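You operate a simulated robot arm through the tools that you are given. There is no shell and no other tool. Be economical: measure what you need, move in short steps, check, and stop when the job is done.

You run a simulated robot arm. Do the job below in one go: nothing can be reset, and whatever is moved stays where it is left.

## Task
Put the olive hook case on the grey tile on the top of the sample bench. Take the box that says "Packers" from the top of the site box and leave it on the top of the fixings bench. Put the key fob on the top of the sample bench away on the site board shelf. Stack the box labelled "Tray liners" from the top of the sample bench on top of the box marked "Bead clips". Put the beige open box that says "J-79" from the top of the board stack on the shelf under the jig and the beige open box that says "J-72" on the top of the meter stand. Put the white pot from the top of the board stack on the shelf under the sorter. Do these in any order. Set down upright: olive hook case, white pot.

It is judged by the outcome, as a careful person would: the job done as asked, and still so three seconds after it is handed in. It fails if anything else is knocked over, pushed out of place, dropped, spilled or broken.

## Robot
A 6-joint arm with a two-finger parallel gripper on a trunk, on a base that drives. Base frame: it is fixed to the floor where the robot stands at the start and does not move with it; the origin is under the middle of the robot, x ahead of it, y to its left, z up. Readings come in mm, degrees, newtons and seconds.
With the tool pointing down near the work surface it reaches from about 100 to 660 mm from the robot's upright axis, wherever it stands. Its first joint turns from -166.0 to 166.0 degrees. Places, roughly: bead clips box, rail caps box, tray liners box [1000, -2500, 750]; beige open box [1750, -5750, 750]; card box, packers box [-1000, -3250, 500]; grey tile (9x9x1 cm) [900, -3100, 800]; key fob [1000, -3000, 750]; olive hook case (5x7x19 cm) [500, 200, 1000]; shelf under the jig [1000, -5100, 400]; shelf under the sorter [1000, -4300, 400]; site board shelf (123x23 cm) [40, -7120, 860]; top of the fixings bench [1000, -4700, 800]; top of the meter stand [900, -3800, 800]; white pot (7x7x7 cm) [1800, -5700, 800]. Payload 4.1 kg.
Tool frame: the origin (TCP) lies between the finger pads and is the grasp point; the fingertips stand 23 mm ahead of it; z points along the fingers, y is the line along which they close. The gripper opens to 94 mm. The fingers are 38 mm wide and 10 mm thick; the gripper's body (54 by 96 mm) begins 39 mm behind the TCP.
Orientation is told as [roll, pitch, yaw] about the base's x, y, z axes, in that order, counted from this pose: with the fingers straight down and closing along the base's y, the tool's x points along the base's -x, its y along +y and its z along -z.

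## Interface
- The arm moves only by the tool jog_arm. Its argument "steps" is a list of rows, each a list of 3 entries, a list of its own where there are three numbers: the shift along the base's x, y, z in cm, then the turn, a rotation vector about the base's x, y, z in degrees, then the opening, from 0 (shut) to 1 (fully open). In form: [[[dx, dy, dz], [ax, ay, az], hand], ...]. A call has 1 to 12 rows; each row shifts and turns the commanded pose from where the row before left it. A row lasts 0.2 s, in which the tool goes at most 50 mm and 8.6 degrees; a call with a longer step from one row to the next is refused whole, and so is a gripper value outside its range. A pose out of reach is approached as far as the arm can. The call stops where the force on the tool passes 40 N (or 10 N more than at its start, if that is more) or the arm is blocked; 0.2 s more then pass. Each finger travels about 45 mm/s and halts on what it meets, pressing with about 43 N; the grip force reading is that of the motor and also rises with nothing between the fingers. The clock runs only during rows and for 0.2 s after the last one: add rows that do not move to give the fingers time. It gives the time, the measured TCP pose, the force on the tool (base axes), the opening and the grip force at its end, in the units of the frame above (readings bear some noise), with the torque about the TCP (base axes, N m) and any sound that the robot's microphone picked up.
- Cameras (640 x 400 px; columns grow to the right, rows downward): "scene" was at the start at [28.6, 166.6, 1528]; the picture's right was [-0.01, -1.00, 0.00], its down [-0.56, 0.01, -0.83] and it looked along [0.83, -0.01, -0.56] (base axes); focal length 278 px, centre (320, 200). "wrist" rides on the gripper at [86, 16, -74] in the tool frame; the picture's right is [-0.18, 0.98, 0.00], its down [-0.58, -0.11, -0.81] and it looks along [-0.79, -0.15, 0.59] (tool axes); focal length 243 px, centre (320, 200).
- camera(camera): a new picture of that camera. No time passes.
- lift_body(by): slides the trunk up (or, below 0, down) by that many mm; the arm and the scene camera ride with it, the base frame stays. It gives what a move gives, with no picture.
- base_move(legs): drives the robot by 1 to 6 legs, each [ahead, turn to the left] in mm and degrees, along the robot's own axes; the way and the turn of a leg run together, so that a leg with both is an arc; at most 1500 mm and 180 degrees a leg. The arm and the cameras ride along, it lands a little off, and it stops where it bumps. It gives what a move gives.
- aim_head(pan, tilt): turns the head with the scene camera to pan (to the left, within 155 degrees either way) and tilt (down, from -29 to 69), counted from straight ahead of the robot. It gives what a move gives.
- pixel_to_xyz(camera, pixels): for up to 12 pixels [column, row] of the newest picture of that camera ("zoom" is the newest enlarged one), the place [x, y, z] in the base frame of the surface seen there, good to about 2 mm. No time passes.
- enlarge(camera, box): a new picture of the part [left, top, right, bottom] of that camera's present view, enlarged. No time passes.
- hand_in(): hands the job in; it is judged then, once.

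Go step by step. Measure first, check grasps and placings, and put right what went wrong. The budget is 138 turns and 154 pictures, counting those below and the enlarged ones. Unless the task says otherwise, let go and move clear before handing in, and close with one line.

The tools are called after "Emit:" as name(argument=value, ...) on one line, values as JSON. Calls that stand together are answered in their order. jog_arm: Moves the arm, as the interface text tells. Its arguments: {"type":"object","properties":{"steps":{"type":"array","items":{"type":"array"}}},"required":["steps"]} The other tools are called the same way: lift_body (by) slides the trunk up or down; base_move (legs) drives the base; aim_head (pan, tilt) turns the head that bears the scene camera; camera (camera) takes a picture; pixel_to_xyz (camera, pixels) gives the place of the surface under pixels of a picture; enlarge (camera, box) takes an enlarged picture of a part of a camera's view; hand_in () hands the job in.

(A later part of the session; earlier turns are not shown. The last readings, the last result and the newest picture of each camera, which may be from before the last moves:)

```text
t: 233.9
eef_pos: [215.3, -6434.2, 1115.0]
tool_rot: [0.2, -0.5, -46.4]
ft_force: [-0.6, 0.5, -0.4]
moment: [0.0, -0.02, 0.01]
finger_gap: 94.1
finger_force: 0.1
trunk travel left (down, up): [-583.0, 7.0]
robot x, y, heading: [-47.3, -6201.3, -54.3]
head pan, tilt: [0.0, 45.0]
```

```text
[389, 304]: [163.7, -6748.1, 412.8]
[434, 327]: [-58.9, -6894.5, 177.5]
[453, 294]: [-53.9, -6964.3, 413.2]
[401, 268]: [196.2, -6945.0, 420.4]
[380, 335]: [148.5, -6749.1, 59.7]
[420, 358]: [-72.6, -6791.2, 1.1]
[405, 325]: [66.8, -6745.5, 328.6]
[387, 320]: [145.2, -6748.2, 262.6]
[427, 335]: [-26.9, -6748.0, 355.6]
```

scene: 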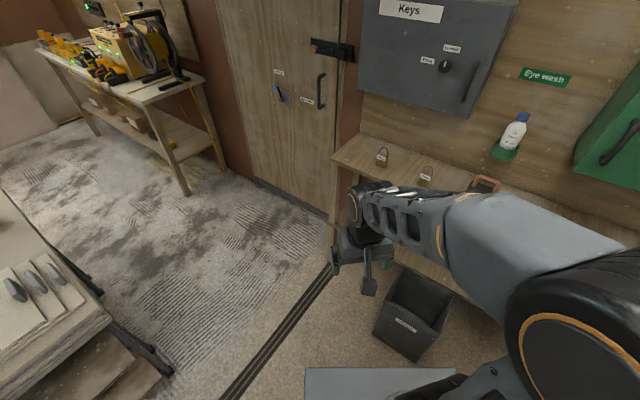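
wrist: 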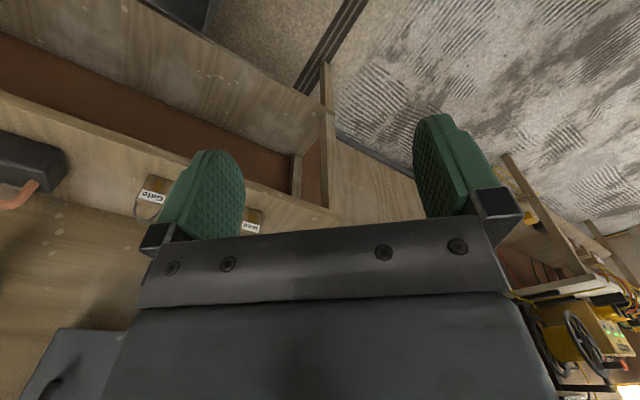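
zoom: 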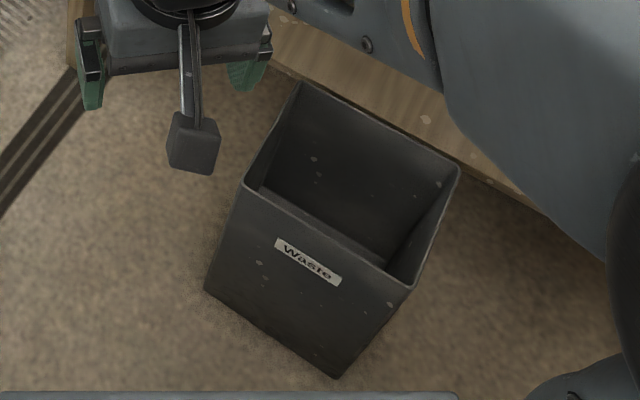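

The bin's front is still at y=-6748 (same as my very first reading), so it wasn't displaced. Drive on in a wider path.

Emit:
base_move(legs=[[0, 44.3], [1100, 0], [0, 10], [500, 0], [0, 90]])

Emit:
aim_head(pan=0, tilt=45)

Emit:
camera(camera="scene")

Emit:
camera(camera="wrist")

```text
t: 248.6
eef_pos: [1458.4, -6063.1, 1113.5]
tool_rot: [0.3, -0.3, 97.2]
ft_force: [0.0, 0.6, -0.8]
moment: [0.01, 0.01, -0.01]
finger_gap: 94.0
finger_force: 0.1
trunk travel left (down, up): [-583.0, 7.0]
robot x, y, heading: [1537.2, -6402.1, 89.2]
head pan, tilt: [0.0, 45.0]
```

```text
t: 249.2
eef_pos: [1457.7, -6063.3, 1112.4]
tool_rot: [0.4, -0.3, 97.1]
ft_force: [-0.2, 0.2, -0.8]
moment: [-0.03, -0.03, -0.02]
finger_gap: 94.1
finger_force: 0.1
trunk travel left (down, up): [-583.0, 7.0]
robot x, y, heading: [1534.6, -6408.7, 89.5]
head pan, tilt: [0.0, 45.0]
```

```text
88 pictures are left
```

scene: 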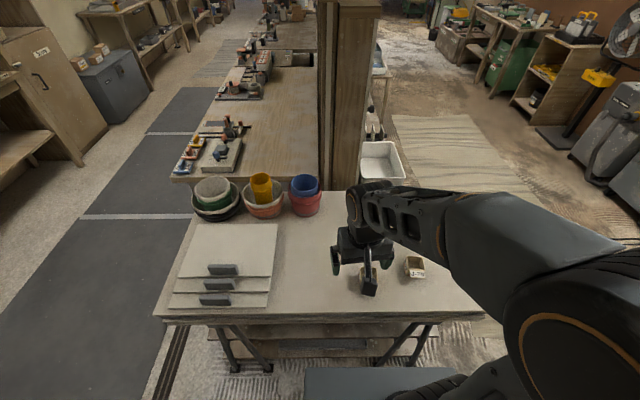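

```text
87 pictures are left
```

wrist: 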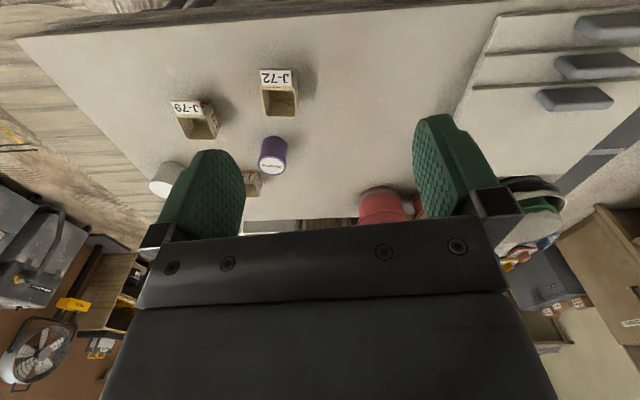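

Emit:
enlarge(camera="wrist", box=[140, 50, 320, 210])

```text
2.50 times, centred on (230, 130) of wrist
```

zoom: 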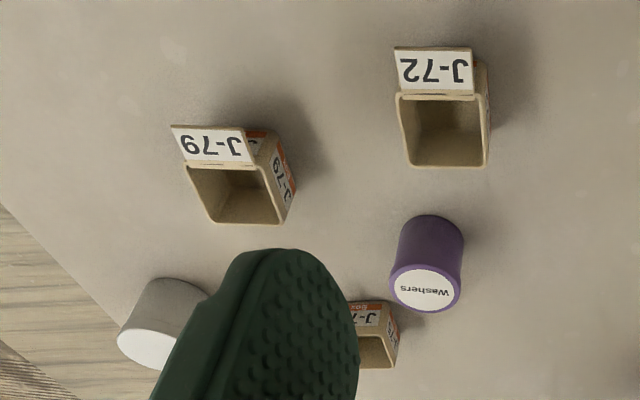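

Emit:
pixel_to_xyz(camera="zoom", pixels=[[399, 98], [486, 96], [412, 165], [486, 165], [395, 50], [470, 50], [446, 135], [189, 168], [258, 166], [281, 218], [213, 222], [240, 200]])

Emit:
pixel_to_xyz(camera="zoom", pixels=[[489, 130], [175, 128], [245, 130], [290, 185], [350, 150], [150, 320], [170, 290]])

```text
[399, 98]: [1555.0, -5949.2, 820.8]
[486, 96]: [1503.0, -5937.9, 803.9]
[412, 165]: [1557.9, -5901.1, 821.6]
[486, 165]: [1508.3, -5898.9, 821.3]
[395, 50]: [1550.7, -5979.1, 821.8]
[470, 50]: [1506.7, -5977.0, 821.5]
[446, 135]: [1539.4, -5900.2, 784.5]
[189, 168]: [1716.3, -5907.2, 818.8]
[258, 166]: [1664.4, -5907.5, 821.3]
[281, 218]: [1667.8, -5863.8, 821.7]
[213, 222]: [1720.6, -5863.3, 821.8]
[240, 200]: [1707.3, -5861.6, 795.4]
```

```text
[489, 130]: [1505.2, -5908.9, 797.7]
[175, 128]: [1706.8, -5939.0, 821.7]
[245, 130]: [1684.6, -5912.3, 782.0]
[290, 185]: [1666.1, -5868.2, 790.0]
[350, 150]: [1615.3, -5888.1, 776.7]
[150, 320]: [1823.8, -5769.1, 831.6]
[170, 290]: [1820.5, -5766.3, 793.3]
```

J-72: rim x 1502–1559, y -5950…-5898, z 780–821.5. Align over it with closing along x.

Emit:
jog_arm(steps=[[[2.4, 4, 0], [0, 0, -4.8], 1], [[2.4, 4, 0], [0, 0, -4.8], 1], [[2.4, 4, 0], [0, 0, 0], 1], [[0, 1.9, 0], [0, 0, 0], 1], [[0, 0, 0], [0, 0, 0], 1]])

Emit:
lift_body(by=-220)

Emit:
camera(camera="wrist")

Emit:
camera(camera="scene")

```text
t: 250.4
eef_pos: [1530.9, -5923.2, 1112.7]
tool_rot: [0.2, -0.3, 87.5]
ft_force: [-0.1, 0.0, -1.3]
moment: [-0.02, 0.04, -0.01]
finger_gap: 94.0
finger_force: 0.1
trunk travel left (down, up): [-583.0, 7.0]
robot x, y, heading: [1534.7, -6408.5, 89.4]
head pan, tilt: [0.0, 45.0]
```

```text
t: 252.7
eef_pos: [1531.3, -5922.5, 893.6]
tool_rot: [0.3, -0.3, 87.5]
ft_force: [0.3, -0.2, -0.2]
moment: [0.05, -0.04, 0.0]
finger_gap: 94.4
finger_force: 0.1
trunk travel left (down, up): [-363.0, 227.0]
robot x, y, heading: [1535.6, -6406.4, 89.2]
head pan, tilt: [0.0, 45.0]
```

```text
85 pictures are left
```

wrist: 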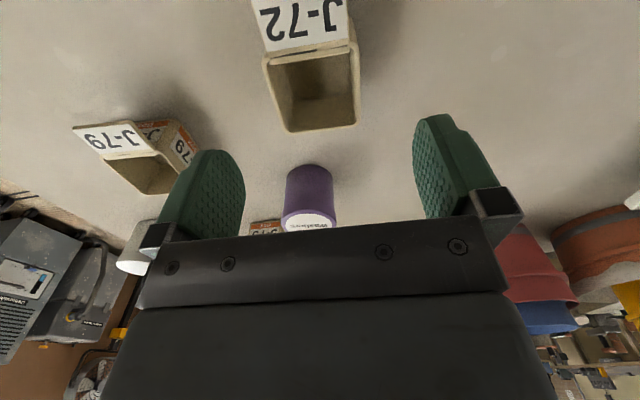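

```text
84 pictures are left
```

scene: 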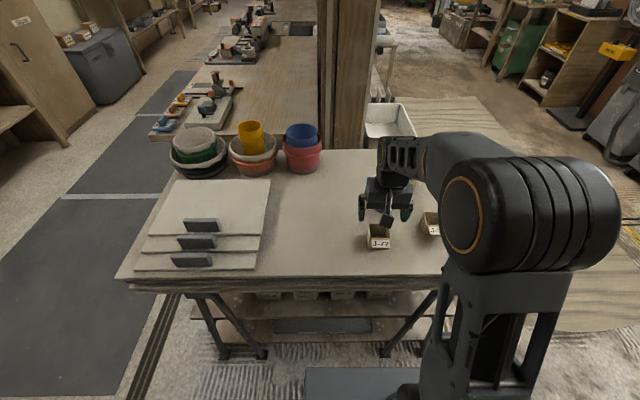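

Emit:
lift_body(by=-83)

Emit:
camera(camera="wrist")

Emit:
jog_arm(steps=[[[0, 0, 0], [0, 0, 0], 0.7], [[0, 0, 0], [0, 0, 0], 0.5], [[0, 0, 0], [0, 0, 0], 0.3], [[0, 0, 0], [0, 0, 0], 0.3], [[0, 0, 0], [0, 0, 0], 0.3]])

Emit:
lift_body(by=60)

Emit:
camera(camera="wrist")

```text
t: 253.9
eef_pos: [1532.1, -5923.4, 810.4]
tool_rot: [0.4, -0.3, 87.5]
ft_force: [-0.4, -1.0, 0.7]
moment: [-0.01, 0.03, -0.03]
finger_gap: 93.8
finger_force: 0.1
trunk travel left (down, up): [-280.0, 310.0]
robot x, y, heading: [1536.6, -6404.2, 89.5]
head pan, tilt: [0.0, 45.0]
```

```text
83 pictures are left
```

wrist: 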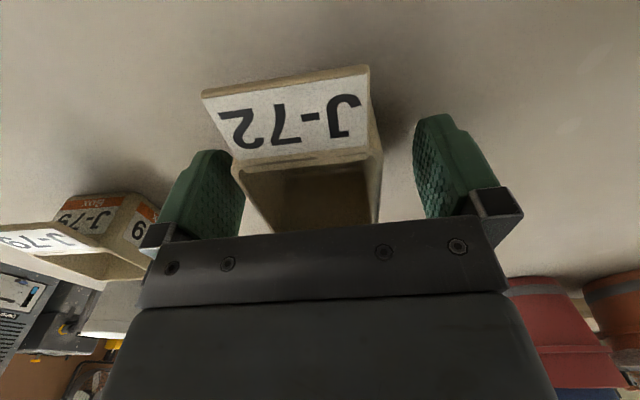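

```text
t: 255.1
eef_pos: [1530.1, -5922.8, 810.2]
tool_rot: [0.4, -0.3, 87.5]
ft_force: [0.5, 0.2, 0.2]
moment: [0.05, -0.04, -0.02]
finger_gap: 55.1
finger_force: 42.5
trunk travel left (down, up): [-280.0, 310.0]
robot x, y, heading: [1534.7, -6406.5, 89.5]
head pan, tilt: [0.0, 45.0]
```

```text
t: 256.1
eef_pos: [1530.7, -5922.5, 870.3]
tool_rot: [0.3, -0.3, 87.5]
ft_force: [0.5, 0.6, -1.0]
moment: [0.0, -0.04, 0.0]
finger_gap: 55.3
finger_force: 42.8
trunk travel left (down, up): [-340.0, 250.0]
robot x, y, heading: [1536.0, -6406.0, 89.1]
head pan, tilt: [0.0, 45.0]
```

```text
82 pictures are left
```

wrist: 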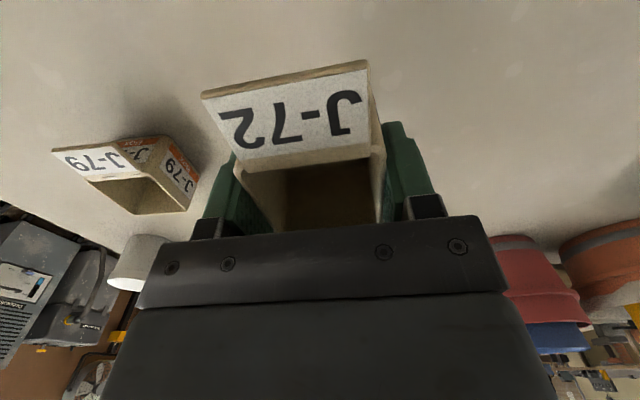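

J-72 held. Lift, retract and drive to the meter stand.

Emit:
lift_body(by=245)

Emit:
jog_arm(steps=[[[-1, -4.5, 0], [0, 0, 0], 0.3], [[-1, -4.5, 0], [0, 0, 0], 0.3], [[-1, -4.5, 0], [0, 0, 0], 0.3], [[0, 0, 0], [0, 0, 0], 0.3]])

Emit:
base_move(legs=[[0, 90.5], [900, 0], [0, -30], [600, 0], [0, -60]])

```text
t: 258.6
eef_pos: [1530.0, -5923.3, 1116.1]
tool_rot: [0.2, -0.3, 87.5]
ft_force: [-0.1, -0.9, -1.0]
moment: [0.01, 0.0, -0.04]
finger_gap: 55.1
finger_force: 42.7
trunk travel left (down, up): [-585.0, 5.0]
robot x, y, heading: [1535.1, -6408.9, 89.5]
head pan, tilt: [0.0, 45.0]
```

```text
t: 259.6
eef_pos: [1499.1, -6060.0, 1115.0]
tool_rot: [0.3, -0.3, 87.5]
ft_force: [-0.1, -0.2, 0.3]
moment: [0.01, 0.02, -0.01]
finger_gap: 55.1
finger_force: 43.2
trunk travel left (down, up): [-585.0, 5.0]
robot x, y, heading: [1532.2, -6408.6, 89.0]
head pan, tilt: [0.0, 45.0]
```

```text
t: 275.4
eef_pos: [70.8, -5767.4, 1114.5]
tool_rot: [0.4, -0.3, 88.5]
ft_force: [-0.6, 0.4, -0.2]
moment: [0.0, 0.0, 0.01]
finger_gap: 55.0
finger_force: 43.1
trunk travel left (down, up): [-585.0, 5.0]
robot x, y, heading: [112.4, -6112.9, 90.2]
head pan, tilt: [0.0, 45.0]
```

Emit:
base_move(legs=[[1500, 0], [780, 0], [0, -90]])

Emit:
aim_head(pan=0, tilt=40)

Emit:
camera(camera="scene")

```text
t: 290.4
eef_pos: [430.1, -3790.7, 1116.0]
tool_rot: [0.3, -0.3, -0.8]
ft_force: [0.1, 0.5, 0.2]
moment: [0.0, 0.02, -0.01]
finger_gap: 55.1
finger_force: 43.1
trunk travel left (down, up): [-585.0, 5.0]
robot x, y, heading: [81.9, -3837.3, 0.8]
head pan, tilt: [0.0, 45.0]
```

```text
t: 291.1
eef_pos: [431.3, -3789.0, 1113.9]
tool_rot: [0.3, -0.2, -0.9]
ft_force: [-0.1, 0.5, 0.8]
moment: [0.0, 0.0, 0.01]
finger_gap: 55.0
finger_force: 43.0
trunk travel left (down, up): [-585.0, 5.0]
robot x, y, heading: [85.1, -3836.9, 1.1]
head pan, tilt: [0.0, 40.0]
```

```text
81 pictures are left
```

scene: 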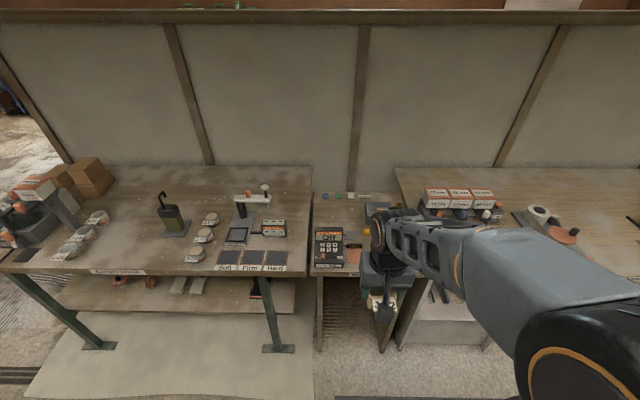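

Emit:
enlarge(camera="scene", box=[300, 170, 500, 310])

Emit:
camera(camera="wrist")

```text
2.86 times, centred on (400, 240) of scene
```

zoom: 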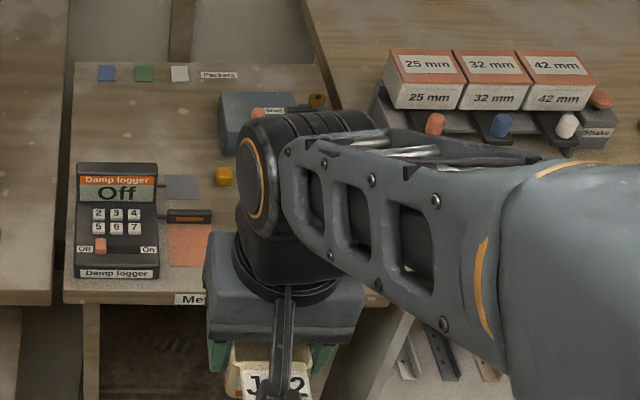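

```text
79 pictures are left
```

wrist: 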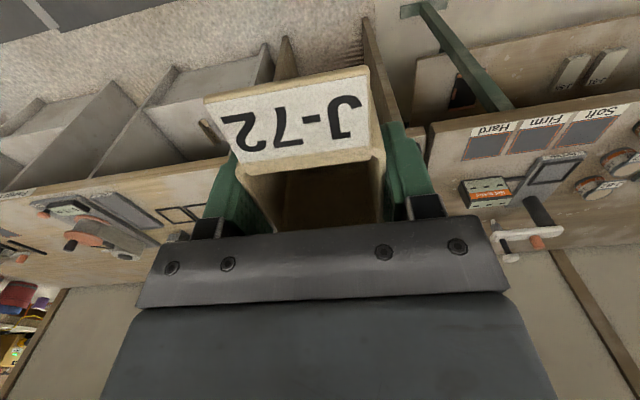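

Emit:
pixel_to_xyz(camera="zoom", pixels=[[140, 130], [80, 130], [205, 130], [140, 90], [107, 75], [115, 168], [180, 180], [235, 110], [222, 170], [220, 75], [185, 75], [225, 150]])

```text
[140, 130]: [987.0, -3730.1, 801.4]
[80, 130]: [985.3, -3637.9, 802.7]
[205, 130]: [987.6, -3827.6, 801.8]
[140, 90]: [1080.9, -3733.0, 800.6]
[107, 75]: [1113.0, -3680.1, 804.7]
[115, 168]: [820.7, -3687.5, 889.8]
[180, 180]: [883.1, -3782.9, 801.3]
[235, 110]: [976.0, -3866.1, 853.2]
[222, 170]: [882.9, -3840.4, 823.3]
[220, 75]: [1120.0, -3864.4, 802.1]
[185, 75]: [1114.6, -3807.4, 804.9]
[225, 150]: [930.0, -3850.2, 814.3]
```

Free spot behind the logger around (1000,-3730). Drive up and position over it.

Emit:
base_move(legs=[[300, 0]])

Emit:
jog_arm(steps=[[[4.6, 1, 0], [0, 0, 0], 0.3], [[4.6, 1, 0], [0, 0, 0], 0.3], [[4.6, 1, 0], [0, 0, 0], 0.3], [[4.6, 1, 0], [0, 0, 0], 0.3], [[4.6, 1, 0], [0, 0, 0], 0.3], [[3.6, 0.8, 0], [0, 0, 0], 0.3], [[0, 0, 0], [0, 0, 0], 0.3]])

Emit:
aim_head(pan=10, tilt=45)

Emit:
camera(camera="scene")

```text
t: 293.1
eef_pos: [731.0, -3787.1, 1114.3]
tool_rot: [0.2, -0.3, -1.1]
ft_force: [-0.6, -0.1, -1.0]
moment: [0.04, -0.04, -0.03]
finger_gap: 54.9
finger_force: 43.3
trunk travel left (down, up): [-585.0, 5.0]
robot x, y, heading: [387.5, -3830.0, 0.7]
head pan, tilt: [0.0, 40.0]
```

```text
t: 294.7
eef_pos: [997.0, -3729.7, 1113.8]
tool_rot: [0.3, -0.3, -1.0]
ft_force: [-0.8, -0.5, -1.2]
moment: [0.02, 0.02, -0.01]
finger_gap: 55.1
finger_force: 42.7
trunk travel left (down, up): [-585.0, 5.0]
robot x, y, heading: [379.9, -3831.4, 0.6]
head pan, tilt: [0.0, 40.0]
```

```text
t: 295.4
eef_pos: [995.9, -3729.6, 1114.2]
tool_rot: [0.3, -0.3, -1.0]
ft_force: [0.2, 0.8, -0.6]
moment: [0.01, 0.02, 0.03]
finger_gap: 55.0
finger_force: 43.1
trunk travel left (down, up): [-585.0, 5.0]
robot x, y, heading: [382.7, -3830.1, 0.7]
head pan, tilt: [10.0, 45.0]
```

```text
78 pictures are left
```

scene: 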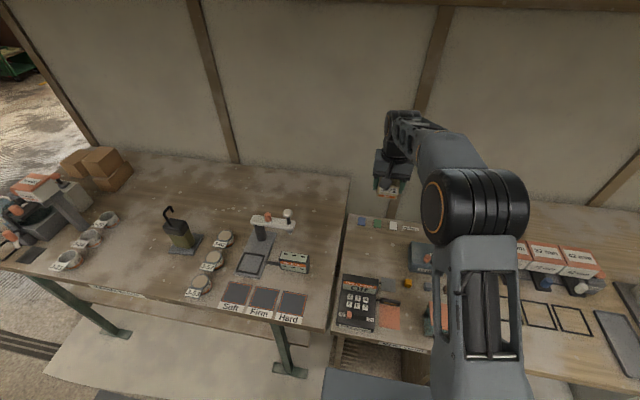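

Emit:
lift_body(by=-240)

Emit:
camera(camera="wrist")

Emit:
enlarge(camera="scene", box=[320, 130, 540, 310])

```text
t: 297.9
eef_pos: [996.5, -3729.7, 874.5]
tool_rot: [0.3, -0.2, -1.0]
ft_force: [0.3, -0.2, -0.2]
moment: [0.02, 0.04, 0.04]
finger_gap: 55.1
finger_force: 43.1
trunk travel left (down, up): [-345.0, 245.0]
robot x, y, heading: [383.9, -3831.5, 0.8]
head pan, tilt: [10.0, 45.0]
```

```text
77 pictures are left
```

wrist: 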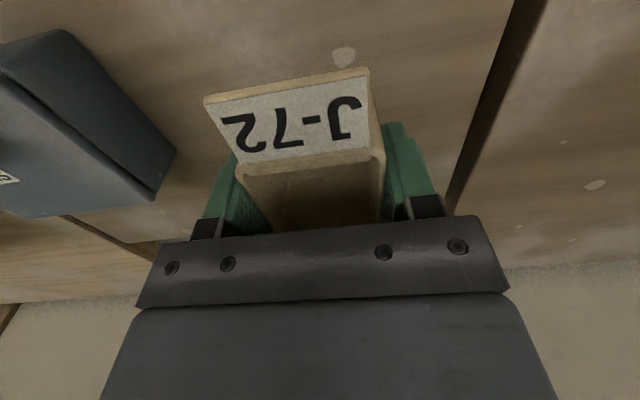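

```text
2.22 times, centred on (430, 220) of scene
```

zoom: 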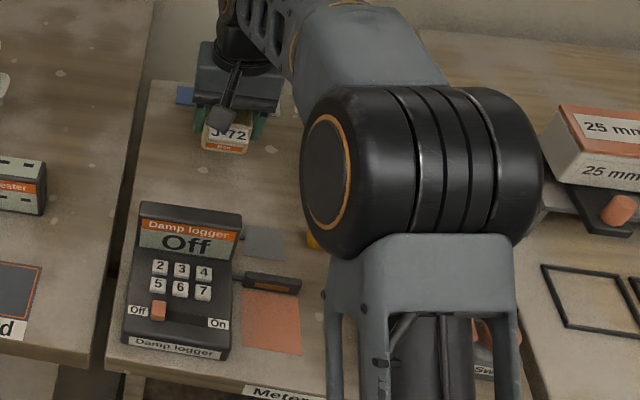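

Emit:
lift_body(by=-41)

Emit:
lift_body(by=-2)

Emit:
lift_body(by=-1.5)

```text
t: 298.8
eef_pos: [997.3, -3728.5, 834.1]
tool_rot: [0.3, -0.4, -1.0]
ft_force: [0.5, -0.1, 0.0]
moment: [0.03, 0.01, 0.0]
finger_gap: 55.1
finger_force: 43.0
trunk travel left (down, up): [-304.0, 286.0]
robot x, y, heading: [383.6, -3830.8, 1.0]
head pan, tilt: [10.0, 45.0]
```

```text
t: 299.3
eef_pos: [997.6, -3729.5, 830.4]
tool_rot: [0.3, -0.3, -1.0]
ft_force: [-0.3, 0.8, -0.8]
moment: [0.0, 0.04, 0.04]
finger_gap: 55.0
finger_force: 42.5
trunk travel left (down, up): [-302.0, 288.0]
robot x, y, heading: [383.9, -3831.4, 0.6]
head pan, tilt: [10.0, 45.0]
```

```text
t: 299.8
eef_pos: [995.9, -3729.6, 830.9]
tool_rot: [0.3, -0.4, -1.0]
ft_force: [0.3, 0.0, 4.0]
moment: [-0.11, 0.03, 0.02]
finger_gap: 55.2
finger_force: 43.2
trunk travel left (down, up): [-300.0, 290.0]
robot x, y, heading: [383.4, -3833.8, 0.7]
head pan, tilt: [10.0, 45.0]
```

Touching down. Release and rise.

Emit:
jog_arm(steps=[[[0, 0, 0], [0, 0, 0], 0.8], [[0, 0, 0], [0, 0, 0], 1], [[0, 0, 0], [0, 0, 0], 1], [[0, 0, 0], [0, 0, 0], 1]])

Emit:
lift_body(by=285)

Emit:
jog_arm(steps=[[[-4.6, -1, 0], [0, 0, 0], 1], [[-4.6, -1, 0], [0, 0, 0], 1], [[-4.6, -1, 0], [0, 0, 0], 1], [[-4.6, -1, 0], [0, 0, 0], 1], [[-4.6, -1, 0], [0, 0, 0], 1], [[-3.6, -0.8, 0], [0, 0, 0], 1], [[0, 0, 0], [0, 0, 0], 1]])

Emit:
enlarge(camera="scene", box=[300, 180, 500, 330])

```text
t: 300.8
eef_pos: [997.1, -3728.4, 829.3]
tool_rot: [0.3, -0.3, -1.0]
ft_force: [0.4, 0.9, -0.7]
moment: [0.0, -0.01, 0.03]
finger_gap: 94.2
finger_force: 0.1
trunk travel left (down, up): [-300.0, 290.0]
robot x, y, heading: [379.3, -3831.5, 0.7]
head pan, tilt: [10.0, 45.0]
```

```text
t: 303.7
eef_pos: [996.7, -3729.4, 1114.2]
tool_rot: [0.3, -0.3, -1.0]
ft_force: [0.1, -0.3, -0.2]
moment: [-0.02, 0.0, 0.04]
finger_gap: 93.8
finger_force: 0.1
trunk travel left (down, up): [-585.0, 5.0]
robot x, y, heading: [382.8, -3832.5, 1.0]
head pan, tilt: [10.0, 45.0]
```

```text
t: 305.3
eef_pos: [729.5, -3786.7, 1112.5]
tool_rot: [0.3, -0.3, -1.0]
ft_force: [-0.5, -0.1, -0.1]
moment: [-0.03, 0.01, -0.03]
finger_gap: 94.2
finger_force: 0.0
trunk travel left (down, up): [-585.0, 5.0]
robot x, y, heading: [384.3, -3833.8, 0.8]
head pan, tilt: [10.0, 45.0]
```

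```text
2.67 times, centred on (400, 255) of scene
```

zoom: 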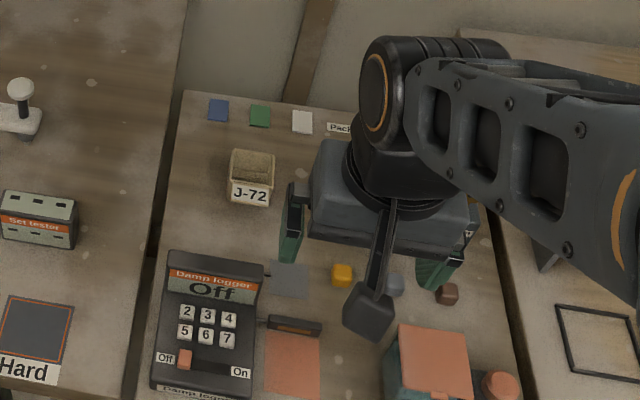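

J-72 is placed. Next the Packers box on the site box across the corridor.

Emit:
base_move(legs=[[-350, 0], [0, 89], [540, 0], [0, 90]])

Emit:
aim_head(pan=0, tilt=35)

Emit:
camera(camera="scene")

```text
t: 317.9
eef_pos: [-315.6, -3333.6, 1113.0]
tool_rot: [0.3, -0.2, 177.9]
ft_force: [-0.2, 0.6, 0.0]
moment: [-0.02, -0.02, 0.0]
finger_gap: 94.1
finger_force: 0.0
trunk travel left (down, up): [-585.0, 5.0]
robot x, y, heading: [31.0, -3293.1, 179.8]
head pan, tilt: [10.0, 45.0]
```

```text
t: 318.6
eef_pos: [-315.5, -3332.8, 1113.6]
tool_rot: [0.3, -0.4, 177.9]
ft_force: [-0.9, 0.4, -0.2]
moment: [-0.02, -0.01, 0.01]
finger_gap: 94.1
finger_force: 0.1
trunk travel left (down, up): [-585.0, 5.0]
robot x, y, heading: [31.5, -3292.5, 179.6]
head pan, tilt: [0.0, 35.0]
```

```text
74 pictures are left
```

scene: 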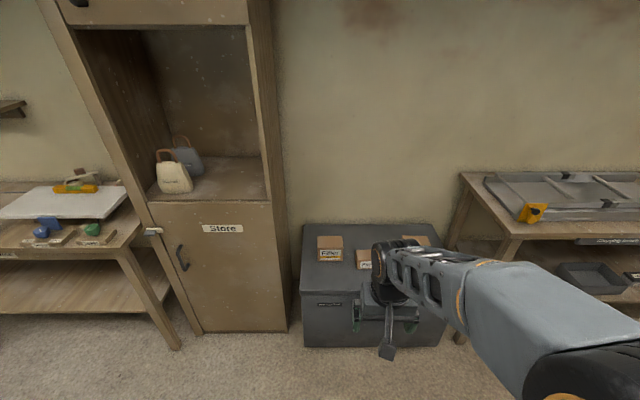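

Emit:
enlarge(camera="scene", box=[290, 215, 460, 320])

Emit:
camera(camera="wrist")

```text
3.76 times, centred on (375, 268) of scene
```

zoom: 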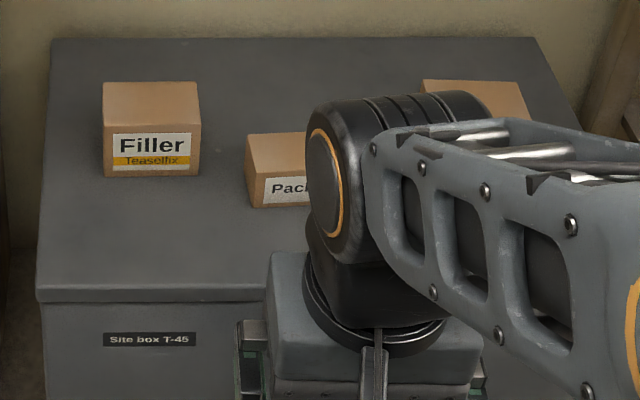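

```text
72 pictures are left
```

wrist: 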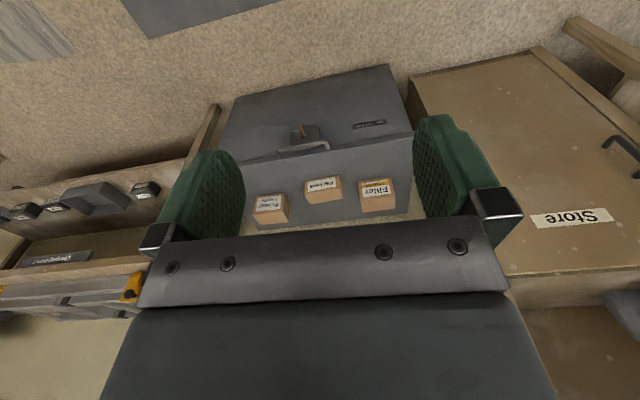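

Emit:
enlarge(camera="wrist", box=[230, 150, 420, 230])

Emit:
pixel_to_xyz(camera="wrist", pixels=[[308, 190], [340, 188], [309, 201], [341, 199], [305, 181], [335, 178], [270, 218], [375, 205], [320, 165], [322, 184], [300, 150], [360, 180]])

```text
3.37 times, centred on (325, 190) of wrist
```

zoom: 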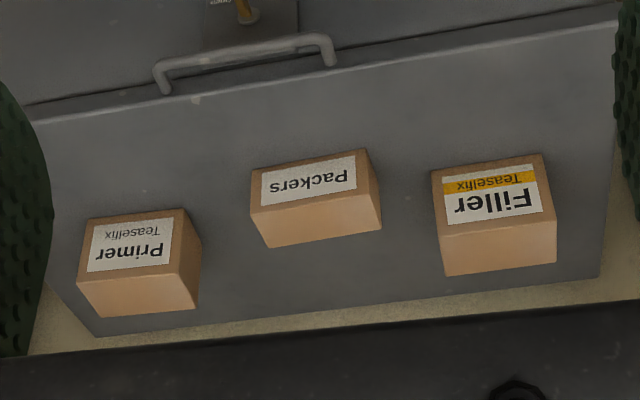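

```text
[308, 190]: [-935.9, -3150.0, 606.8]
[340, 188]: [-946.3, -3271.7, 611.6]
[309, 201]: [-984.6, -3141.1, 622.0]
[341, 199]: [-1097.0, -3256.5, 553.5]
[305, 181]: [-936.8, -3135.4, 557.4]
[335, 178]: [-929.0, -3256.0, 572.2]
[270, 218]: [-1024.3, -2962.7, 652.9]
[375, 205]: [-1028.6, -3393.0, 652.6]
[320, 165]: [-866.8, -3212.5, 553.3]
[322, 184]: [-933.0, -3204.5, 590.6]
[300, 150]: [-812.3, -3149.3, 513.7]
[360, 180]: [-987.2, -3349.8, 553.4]
```

Emit:
pixel_to_xyz(camera="zoom", pixels=[[257, 217], [374, 197], [268, 242], [377, 227], [316, 220], [256, 175], [362, 155], [318, 230], [200, 260], [435, 215], [255, 50], [320, 238]])

```text
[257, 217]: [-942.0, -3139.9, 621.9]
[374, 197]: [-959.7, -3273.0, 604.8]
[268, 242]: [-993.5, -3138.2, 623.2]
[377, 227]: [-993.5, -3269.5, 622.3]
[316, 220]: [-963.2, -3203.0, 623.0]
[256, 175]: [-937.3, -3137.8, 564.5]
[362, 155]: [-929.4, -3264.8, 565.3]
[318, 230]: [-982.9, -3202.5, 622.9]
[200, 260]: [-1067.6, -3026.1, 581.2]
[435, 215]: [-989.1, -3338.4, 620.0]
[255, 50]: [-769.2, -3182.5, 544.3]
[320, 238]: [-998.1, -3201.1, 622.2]
```

Packers: centre (-967,-3204), 132×70, z 553–622.5. Rotate the tool, drive closer and position above.

Emit:
base_move(legs=[[365, 0]])

Emit:
jog_arm(steps=[[[0, 1, 0], [0, 0, -8.5], 1], [[0, 1, 0], [0, 0, -8.5], 1], [[0, 1, 0], [0, 0, -8.5], 1], [[0, 1, 0], [0, 0, -8.5], 1], [[0, 1, 0], [0, 0, -8.5], 1], [[0, 1, 0], [0, 0, -8.5], 1], [[0, 1, 0], [0, 0, -8.5], 1], [[0, 1, 0], [0, 0, -8.5], 1], [[0, 1, 0], [0, 0, -8.5], 1], [[0, 1, 0], [0, 0, -8], 1], [[0, 1, 0], [0, 0, 0], 1], [[0, 0, 0], [0, 0, 0], 1]])

Emit:
camera(camera="wrist")

```text
t: 321.0
eef_pos: [-679.1, -3329.1, 1113.9]
tool_rot: [0.3, -0.4, 177.7]
ft_force: [0.0, 0.3, 0.1]
moment: [-0.01, -0.01, -0.02]
finger_gap: 94.1
finger_force: 0.2
trunk travel left (down, up): [-585.0, 5.0]
robot x, y, heading: [-333.0, -3289.2, 179.1]
head pan, tilt: [0.0, 35.0]
```

```text
t: 323.6
eef_pos: [-679.2, -3218.9, 1114.9]
tool_rot: [0.3, -0.3, 93.1]
ft_force: [0.4, 0.0, 0.0]
moment: [-0.01, -0.04, 0.0]
finger_gap: 94.1
finger_force: 0.0
trunk travel left (down, up): [-585.0, 5.0]
robot x, y, heading: [-329.7, -3291.9, 179.2]
head pan, tilt: [0.0, 35.0]
```

```text
70 pictures are left
```

wrist: 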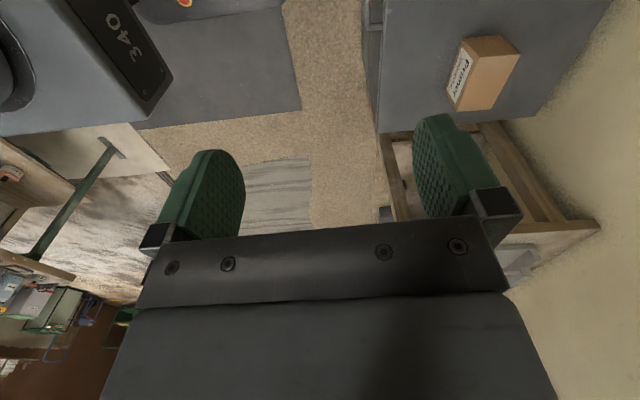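

Emit:
jog_arm(steps=[[[-4.8, 0.3, 0], [0, 0, 0], 1], [[-4.8, 0.3, 0], [0, 0, 0], 1], [[-4.8, 0.3, 0], [0, 0, 0], 1], [[-4.8, 0.3, 0], [0, 0, 0], 1], [[-4.8, 0.3, 0], [0, 0, 0], 1], [[-4.8, 0, 0], [0, 0, 0], 1], [[0, 0, 0], [0, 0, 0], 1]])

Emit:
lift_body(by=-400)

Emit:
camera(camera="wrist")

Emit:
camera(camera="scene")

```text
t: 325.2
eef_pos: [-966.7, -3204.6, 1115.0]
tool_rot: [0.1, -0.3, 93.2]
ft_force: [0.3, -0.2, -0.3]
moment: [0.0, -0.05, -0.03]
finger_gap: 94.3
finger_force: 0.0
trunk travel left (down, up): [-585.0, 5.0]
robot x, y, heading: [-331.9, -3287.8, 179.3]
head pan, tilt: [0.0, 35.0]
```

```text
t: 329.0
eef_pos: [-966.9, -3203.0, 715.0]
tool_rot: [0.3, -0.3, 93.2]
ft_force: [-0.1, 0.9, 0.5]
moment: [0.02, 0.01, 0.03]
finger_gap: 94.0
finger_force: 0.2
trunk travel left (down, up): [-185.0, 405.0]
robot x, y, heading: [-329.8, -3289.8, 179.2]
head pan, tilt: [0.0, 35.0]
```

```text
69 pictures are left
```

wrist: 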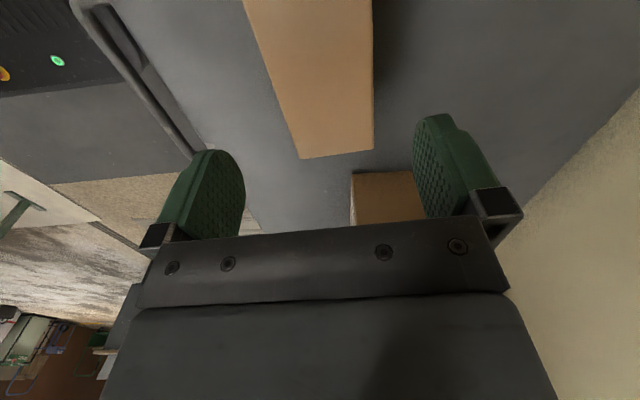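

```text
68 pictures are left
```

scene: 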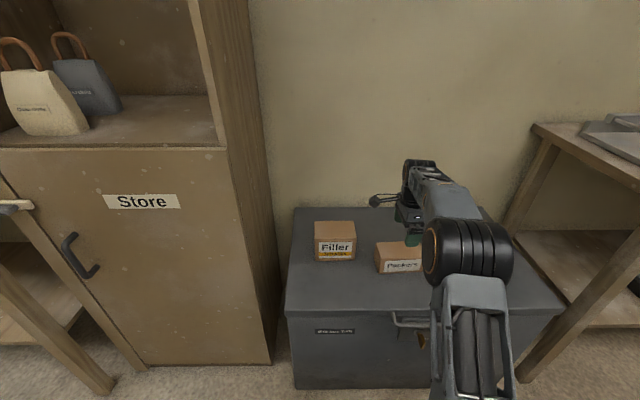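

Emit:
lift_body(by=-116)

Emit:
jog_arm(steps=[[[0, 0, 0], [0, 0, 0], 0.8], [[0, 0, 0], [0, 0, 0], 0.6], [[0, 0, 0], [0, 0, 0], 0.4], [[0, 0, 0], [0, 0, 0], 0.3], [[0, 0, 0], [0, 0, 0], 0.3]])

Emit:
lift_body(by=505)

Emit:
camera(camera="scene")

```text
t: 330.5
eef_pos: [-966.4, -3205.2, 598.5]
tool_rot: [0.3, -0.2, 93.2]
ft_force: [0.6, 0.5, 0.4]
moment: [-0.03, 0.02, -0.01]
finger_gap: 94.0
finger_force: 0.0
trunk travel left (down, up): [-69.0, 521.0]
robot x, y, heading: [-332.7, -3290.1, 179.6]
head pan, tilt: [0.0, 35.0]
```

```text
t: 331.7
eef_pos: [-967.1, -3204.5, 598.5]
tool_rot: [0.3, -0.3, 93.2]
ft_force: [0.0, -0.6, 1.6]
moment: [0.03, -0.12, 0.0]
finger_gap: 70.0
finger_force: 43.0
trunk travel left (down, up): [-69.0, 521.0]
robot x, y, heading: [-330.4, -3293.7, 179.5]
head pan, tilt: [0.0, 35.0]
```

```text
refused: 505 is not a number from -400 to 400
```

```text
67 pictures are left
```

scene: 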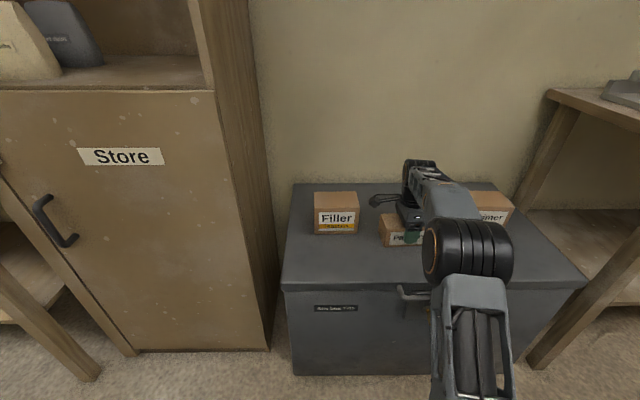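

Packers gripped (gap 70). Lift, retract and drive to the fixings bench.

Emit:
lift_body(by=390)

Emit:
lift_body(by=120)

Emit:
jog_arm(steps=[[[4.8, -0.5, 0], [0, 0, 0], 0.3], [[4.8, -1, 0], [0, 0, 0], 0.3], [[4.8, -1, 0], [0, 0, 0], 0.3], [[4.8, -1, 0], [0, 0, 0], 0.3], [[4.8, -1, 0], [0, 0, 0], 0.3], [[4.8, -1, 0], [0, 0, 0], 0.3], [[0, 0, 0], [0, 0, 0], 0.3]])

Emit:
base_move(legs=[[-340, 0], [0, 90.5], [1400, 0], [0, 90]])

Emit:
aim_head(pan=0, tilt=38)

Emit:
camera(camera="scene")

```text
t: 335.4
eef_pos: [-967.0, -3204.9, 987.3]
tool_rot: [0.3, -0.2, 93.2]
ft_force: [-0.6, 0.4, -1.4]
moment: [-0.03, 0.0, -0.01]
finger_gap: 69.8
finger_force: 43.2
trunk travel left (down, up): [-459.0, 131.0]
robot x, y, heading: [-334.8, -3293.8, 179.6]
head pan, tilt: [0.0, 35.0]
```

```text
t: 336.9
eef_pos: [-966.5, -3204.0, 1107.9]
tool_rot: [0.2, -0.4, 93.2]
ft_force: [-0.1, -0.7, -2.9]
moment: [-0.02, 0.05, -0.05]
finger_gap: 69.8
finger_force: 43.1
trunk travel left (down, up): [-579.0, 11.0]
robot x, y, heading: [-331.2, -3293.5, 179.4]
head pan, tilt: [0.0, 35.0]
```

```text
t: 338.5
eef_pos: [-677.4, -3259.1, 1107.9]
tool_rot: [0.2, -0.3, 93.1]
ft_force: [0.7, -0.1, -2.3]
moment: [0.0, 0.02, -0.01]
finger_gap: 69.9
finger_force: 42.8
trunk travel left (down, up): [-579.0, 11.0]
robot x, y, heading: [-335.8, -3291.8, 179.3]
head pan, tilt: [0.0, 35.0]
```

```text
t: 355.0
eef_pos: [377.4, -4703.9, 1108.7]
tool_rot: [0.3, -0.3, -85.1]
ft_force: [1.2, 0.4, -3.3]
moment: [0.0, -0.01, -0.01]
finger_gap: 69.8
finger_force: 42.8
trunk travel left (down, up): [-579.0, 11.0]
robot x, y, heading: [28.5, -4683.6, 0.8]
head pan, tilt: [0.0, 35.0]
```

```text
t: 355.6
eef_pos: [376.6, -4705.0, 1109.4]
tool_rot: [0.3, -0.3, -85.2]
ft_force: [-0.7, 0.2, -2.6]
moment: [-0.03, 0.01, -0.01]
finger_gap: 70.0
finger_force: 42.9
trunk travel left (down, up): [-579.0, 11.0]
robot x, y, heading: [29.4, -4681.3, 1.2]
head pan, tilt: [0.0, 38.0]
```

```text
66 pictures are left
```

scene: 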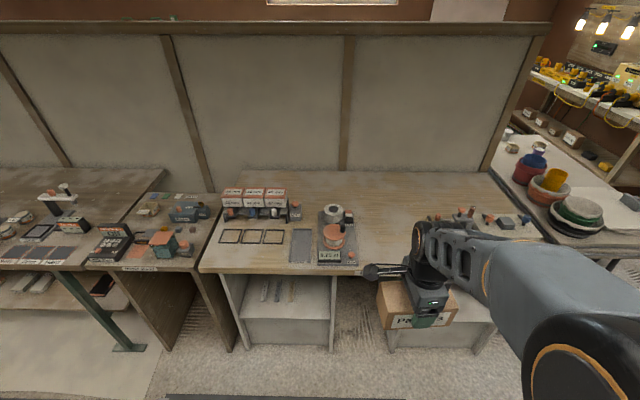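

Emit:
pixel_to_xyz(camera="scene", pixels=[[390, 220], [380, 190], [365, 262], [420, 262], [285, 310], [295, 340], [245, 340], [330, 340], [440, 340], [385, 350], [490, 345], [355, 245]])

Emit:
enlarge(camera="scene", box=[200, 170, 560, 360])

```text
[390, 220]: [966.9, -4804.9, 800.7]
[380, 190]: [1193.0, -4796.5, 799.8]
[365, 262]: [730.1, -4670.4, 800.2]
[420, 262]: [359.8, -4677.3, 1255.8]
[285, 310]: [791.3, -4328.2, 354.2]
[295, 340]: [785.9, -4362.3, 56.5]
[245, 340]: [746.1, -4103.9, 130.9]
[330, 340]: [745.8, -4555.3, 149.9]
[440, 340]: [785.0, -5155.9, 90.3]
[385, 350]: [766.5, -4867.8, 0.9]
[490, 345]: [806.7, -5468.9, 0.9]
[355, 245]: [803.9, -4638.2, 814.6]
```

```text
1.78 times, centred on (380, 265) of scene
```

zoom: 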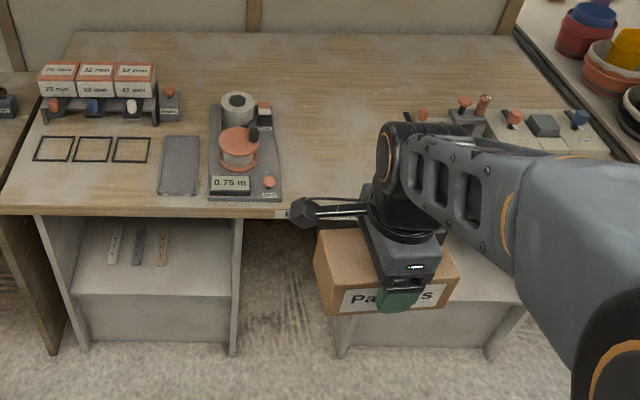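

Free bench area around (930,-4770). Drive up and place there.

Emit:
base_move(legs=[[300, -1.2]])

Emit:
jog_arm(steps=[[[4.5, -1.2, 0], [0, 0, 0], 0.3], [[4.5, -1.2, 0], [0, 0, 0], 0.3], [[4.5, -1.2, 0], [0, 0, 0], 0.3], [[4.5, -1.2, 0], [0, 0, 0], 0.3], [[4.5, -1.2, 0], [0, 0, 0], 0.3], [[2.5, -0.6, 0], [0, 0, 0], 0.3], [[0, 0, 0], [0, 0, 0], 0.3]])

Emit:
lift_body(by=-210)

Emit:
camera(camera="scene")

Emit:
camera(camera="wrist")

```text
t: 357.7
eef_pos: [677.5, -4709.0, 1108.6]
tool_rot: [0.2, -0.3, -86.3]
ft_force: [0.0, -0.1, -2.4]
moment: [-0.01, -0.02, -0.01]
finger_gap: 69.7
finger_force: 42.9
trunk travel left (down, up): [-579.0, 11.0]
robot x, y, heading: [327.9, -4677.6, 0.1]
head pan, tilt: [0.0, 38.0]
```

```text
t: 359.3
eef_pos: [927.8, -4776.1, 1107.7]
tool_rot: [0.3, -0.2, -86.5]
ft_force: [0.6, 0.7, -2.6]
moment: [0.01, -0.01, 0.06]
finger_gap: 70.0
finger_force: 43.1
trunk travel left (down, up): [-579.0, 11.0]
robot x, y, heading: [328.3, -4679.2, 0.1]
head pan, tilt: [0.0, 38.0]
```

```text
t: 361.5
eef_pos: [927.7, -4774.4, 897.4]
tool_rot: [0.3, -0.3, -86.4]
ft_force: [0.0, -0.6, -2.4]
moment: [0.0, -0.03, 0.02]
finger_gap: 69.7
finger_force: 42.6
trunk travel left (down, up): [-369.0, 221.0]
robot x, y, heading: [332.3, -4679.3, -0.2]
head pan, tilt: [0.0, 38.0]
```

```text
64 pictures are left
```

scene: 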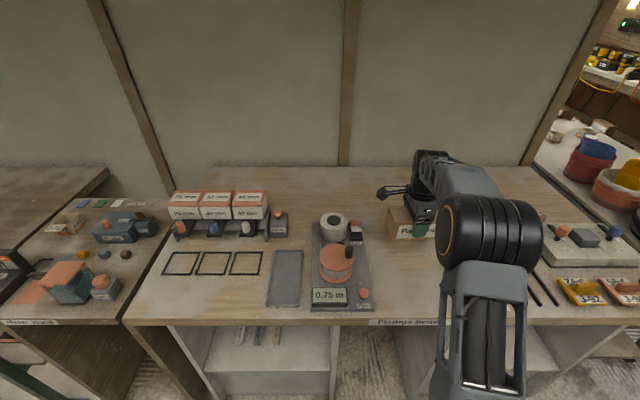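

```text
63 pictures are left
```

wrist: 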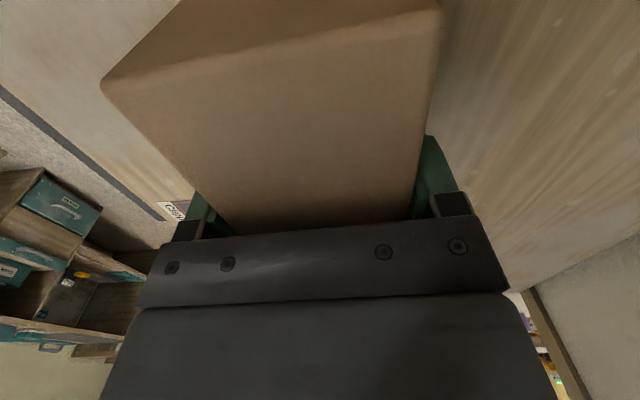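

Emit:
pixel_to_xyz(camera="scene", pixels=[[545, 295], [530, 300], [362, 232], [370, 270], [405, 250], [420, 245], [543, 215]])

Emit:
lift_body(by=-48)

Emit:
enlarge(camera="scene", box=[300, 120, 540, 300])

```text
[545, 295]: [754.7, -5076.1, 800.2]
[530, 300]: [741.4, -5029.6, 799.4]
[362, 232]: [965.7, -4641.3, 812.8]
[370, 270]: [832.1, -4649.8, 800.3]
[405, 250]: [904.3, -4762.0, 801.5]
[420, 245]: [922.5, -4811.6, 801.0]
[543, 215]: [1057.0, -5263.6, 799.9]
```

```text
t: 362.4
eef_pos: [927.4, -4774.9, 850.2]
tool_rot: [0.2, -0.3, -86.5]
ft_force: [0.0, -0.4, -2.2]
moment: [0.04, 0.02, 0.0]
finger_gap: 69.7
finger_force: 43.2
trunk travel left (down, up): [-321.0, 269.0]
robot x, y, heading: [331.2, -4678.8, -0.1]
head pan, tilt: [0.0, 38.0]
```

```text
2.22 times, centred on (420, 210) of scene
```

zoom: 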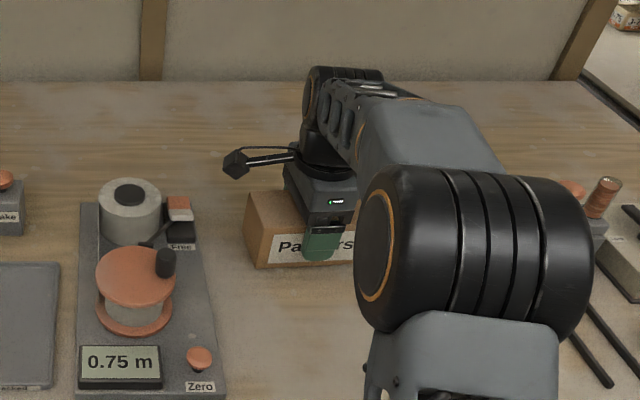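

Emit:
lift_body(by=-3)

Emit:
lift_body(by=-1.5)

Emit:
lift_body(by=-1.5)

```text
t: 362.9
eef_pos: [926.5, -4775.7, 846.5]
tool_rot: [0.4, -0.2, -86.4]
ft_force: [0.6, 0.2, -2.5]
moment: [0.0, 0.01, 0.0]
finger_gap: 69.6
finger_force: 43.0
trunk travel left (down, up): [-318.0, 272.0]
robot x, y, heading: [330.7, -4675.7, -0.2]
head pan, tilt: [0.0, 38.0]
```

```text
t: 363.4
eef_pos: [928.4, -4776.1, 845.3]
tool_rot: [0.4, -0.3, -86.4]
ft_force: [-0.4, 1.0, -2.8]
moment: [-0.01, -0.01, 0.01]
finger_gap: 69.7
finger_force: 43.0
trunk travel left (down, up): [-317.0, 273.0]
robot x, y, heading: [330.1, -4677.3, -0.3]
head pan, tilt: [0.0, 38.0]
```

```text
t: 363.9
eef_pos: [927.9, -4776.2, 843.5]
tool_rot: [0.4, -0.2, -86.4]
ft_force: [0.0, -0.1, -1.7]
moment: [0.0, -0.01, 0.0]
finger_gap: 70.1
finger_force: 43.0
trunk travel left (down, up): [-315.0, 275.0]
robot x, y, heading: [330.6, -4676.2, -0.0]
head pan, tilt: [0.0, 38.0]
```

Emit:
lift_body(by=-1.5)

Emit:
lift_body(by=-1.5)

```text
t: 364.5
eef_pos: [926.6, -4774.9, 843.3]
tool_rot: [0.5, -0.5, -86.4]
ft_force: [0.0, 0.3, 5.3]
moment: [0.28, 0.27, 0.04]
finger_gap: 69.7
finger_force: 43.4
trunk travel left (down, up): [-314.0, 276.0]
robot x, y, heading: [328.5, -4676.7, 0.1]
head pan, tilt: [0.0, 38.0]
```

```text
t: 365.0
eef_pos: [927.2, -4775.0, 844.3]
tool_rot: [0.6, -0.4, -86.4]
ft_force: [1.5, -1.2, 20.0]
moment: [0.74, 0.73, 0.01]
finger_gap: 69.7
finger_force: 42.7
trunk travel left (down, up): [-312.0, 278.0]
robot x, y, heading: [329.1, -4681.3, -0.1]
head pan, tilt: [0.0, 38.0]
```

Seated. Release, rise, retract, then look at the lower shelves.

Emit:
jog_arm(steps=[[[0, 0, 0], [0, 0, 0], 0.9], [[0, 0, 0], [0, 0, 0], 1], [[0, 0, 0], [0, 0, 0], 1]])

Emit:
lift_body(by=270)

Emit:
jog_arm(steps=[[[-4.5, 1.2, 0], [0, 0, 8.5], 1], [[-4.5, 1.2, 0], [0, 0, 8.5], 1], [[-4.5, 1.2, 0], [0, 0, 8.5], 1], [[-4.5, 1.2, 0], [0, 0, 8.5], 1], [[-4.5, 1.2, 0], [0, 0, 8.5], 1], [[-2.5, 1.2, 0], [0, 0, 8.5], 1], [[0, 1, 0], [0, 0, 8.5], 1], [[0, 1, 0], [0, 0, 8.5], 1], [[0, 1, 0], [0, 0, 8.5], 1], [[0, 1, 0], [0, 0, 8.5], 1], [[0, 0, 0], [0, 0, 1.5], 1]])

Emit:
base_move(legs=[[-500, 0]])

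Emit:
aim_head(pan=-15, tilt=40)

Emit:
camera(camera="scene")

```text
t: 365.8
eef_pos: [926.8, -4774.8, 841.3]
tool_rot: [0.2, -0.4, -86.4]
ft_force: [0.8, -0.7, -0.2]
moment: [-0.01, 0.0, 0.03]
finger_gap: 93.9
finger_force: 0.1
trunk travel left (down, up): [-312.0, 278.0]
robot x, y, heading: [332.6, -4679.9, -0.1]
head pan, tilt: [0.0, 38.0]
```

```text
t: 368.5
eef_pos: [927.2, -4775.7, 1111.5]
tool_rot: [0.3, -0.3, -86.4]
ft_force: [0.5, -0.6, 0.1]
moment: [-0.01, 0.02, 0.0]
finger_gap: 94.2
finger_force: 0.1
trunk travel left (down, up): [-582.0, 8.0]
robot x, y, heading: [330.8, -4677.6, -0.1]
head pan, tilt: [0.0, 38.0]
```

```text
t: 370.9
eef_pos: [677.6, -4663.3, 1111.1]
tool_rot: [0.3, -0.3, 0.3]
ft_force: [-0.5, 0.2, 0.3]
moment: [0.01, 0.0, 0.0]
finger_gap: 93.9
finger_force: 0.2
trunk travel left (down, up): [-582.0, 8.0]
robot x, y, heading: [327.2, -4678.4, 0.0]
head pan, tilt: [0.0, 38.0]
```

```text
t: 373.9
eef_pos: [177.7, -4662.6, 1111.8]
tool_rot: [0.3, -0.5, -0.1]
ft_force: [-0.3, 0.6, -0.1]
moment: [-0.02, 0.03, -0.01]
finger_gap: 94.0
finger_force: 0.0
trunk travel left (down, up): [-582.0, 8.0]
robot x, y, heading: [-171.6, -4678.2, -0.2]
head pan, tilt: [0.0, 38.0]
```

```text
t: 374.6
eef_pos: [178.7, -4662.7, 1111.6]
tool_rot: [0.3, -0.4, 0.0]
ft_force: [1.0, 0.0, -0.1]
moment: [-0.02, -0.01, 0.0]
finger_gap: 93.9
finger_force: 0.1
trunk travel left (down, up): [-582.0, 8.0]
robot x, y, heading: [-169.8, -4674.2, 0.0]
head pan, tilt: [-15.0, 40.0]
```

```text
61 pictures are left
```

scene: 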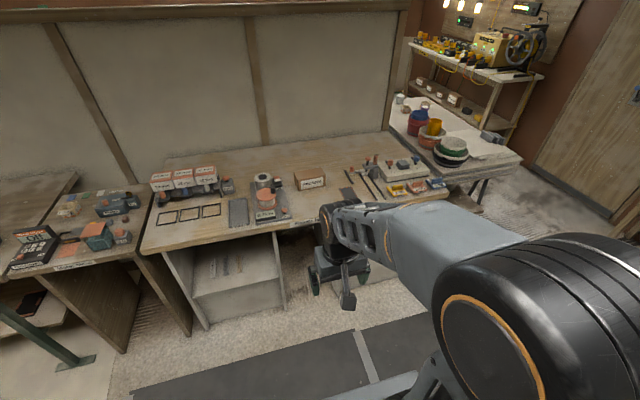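

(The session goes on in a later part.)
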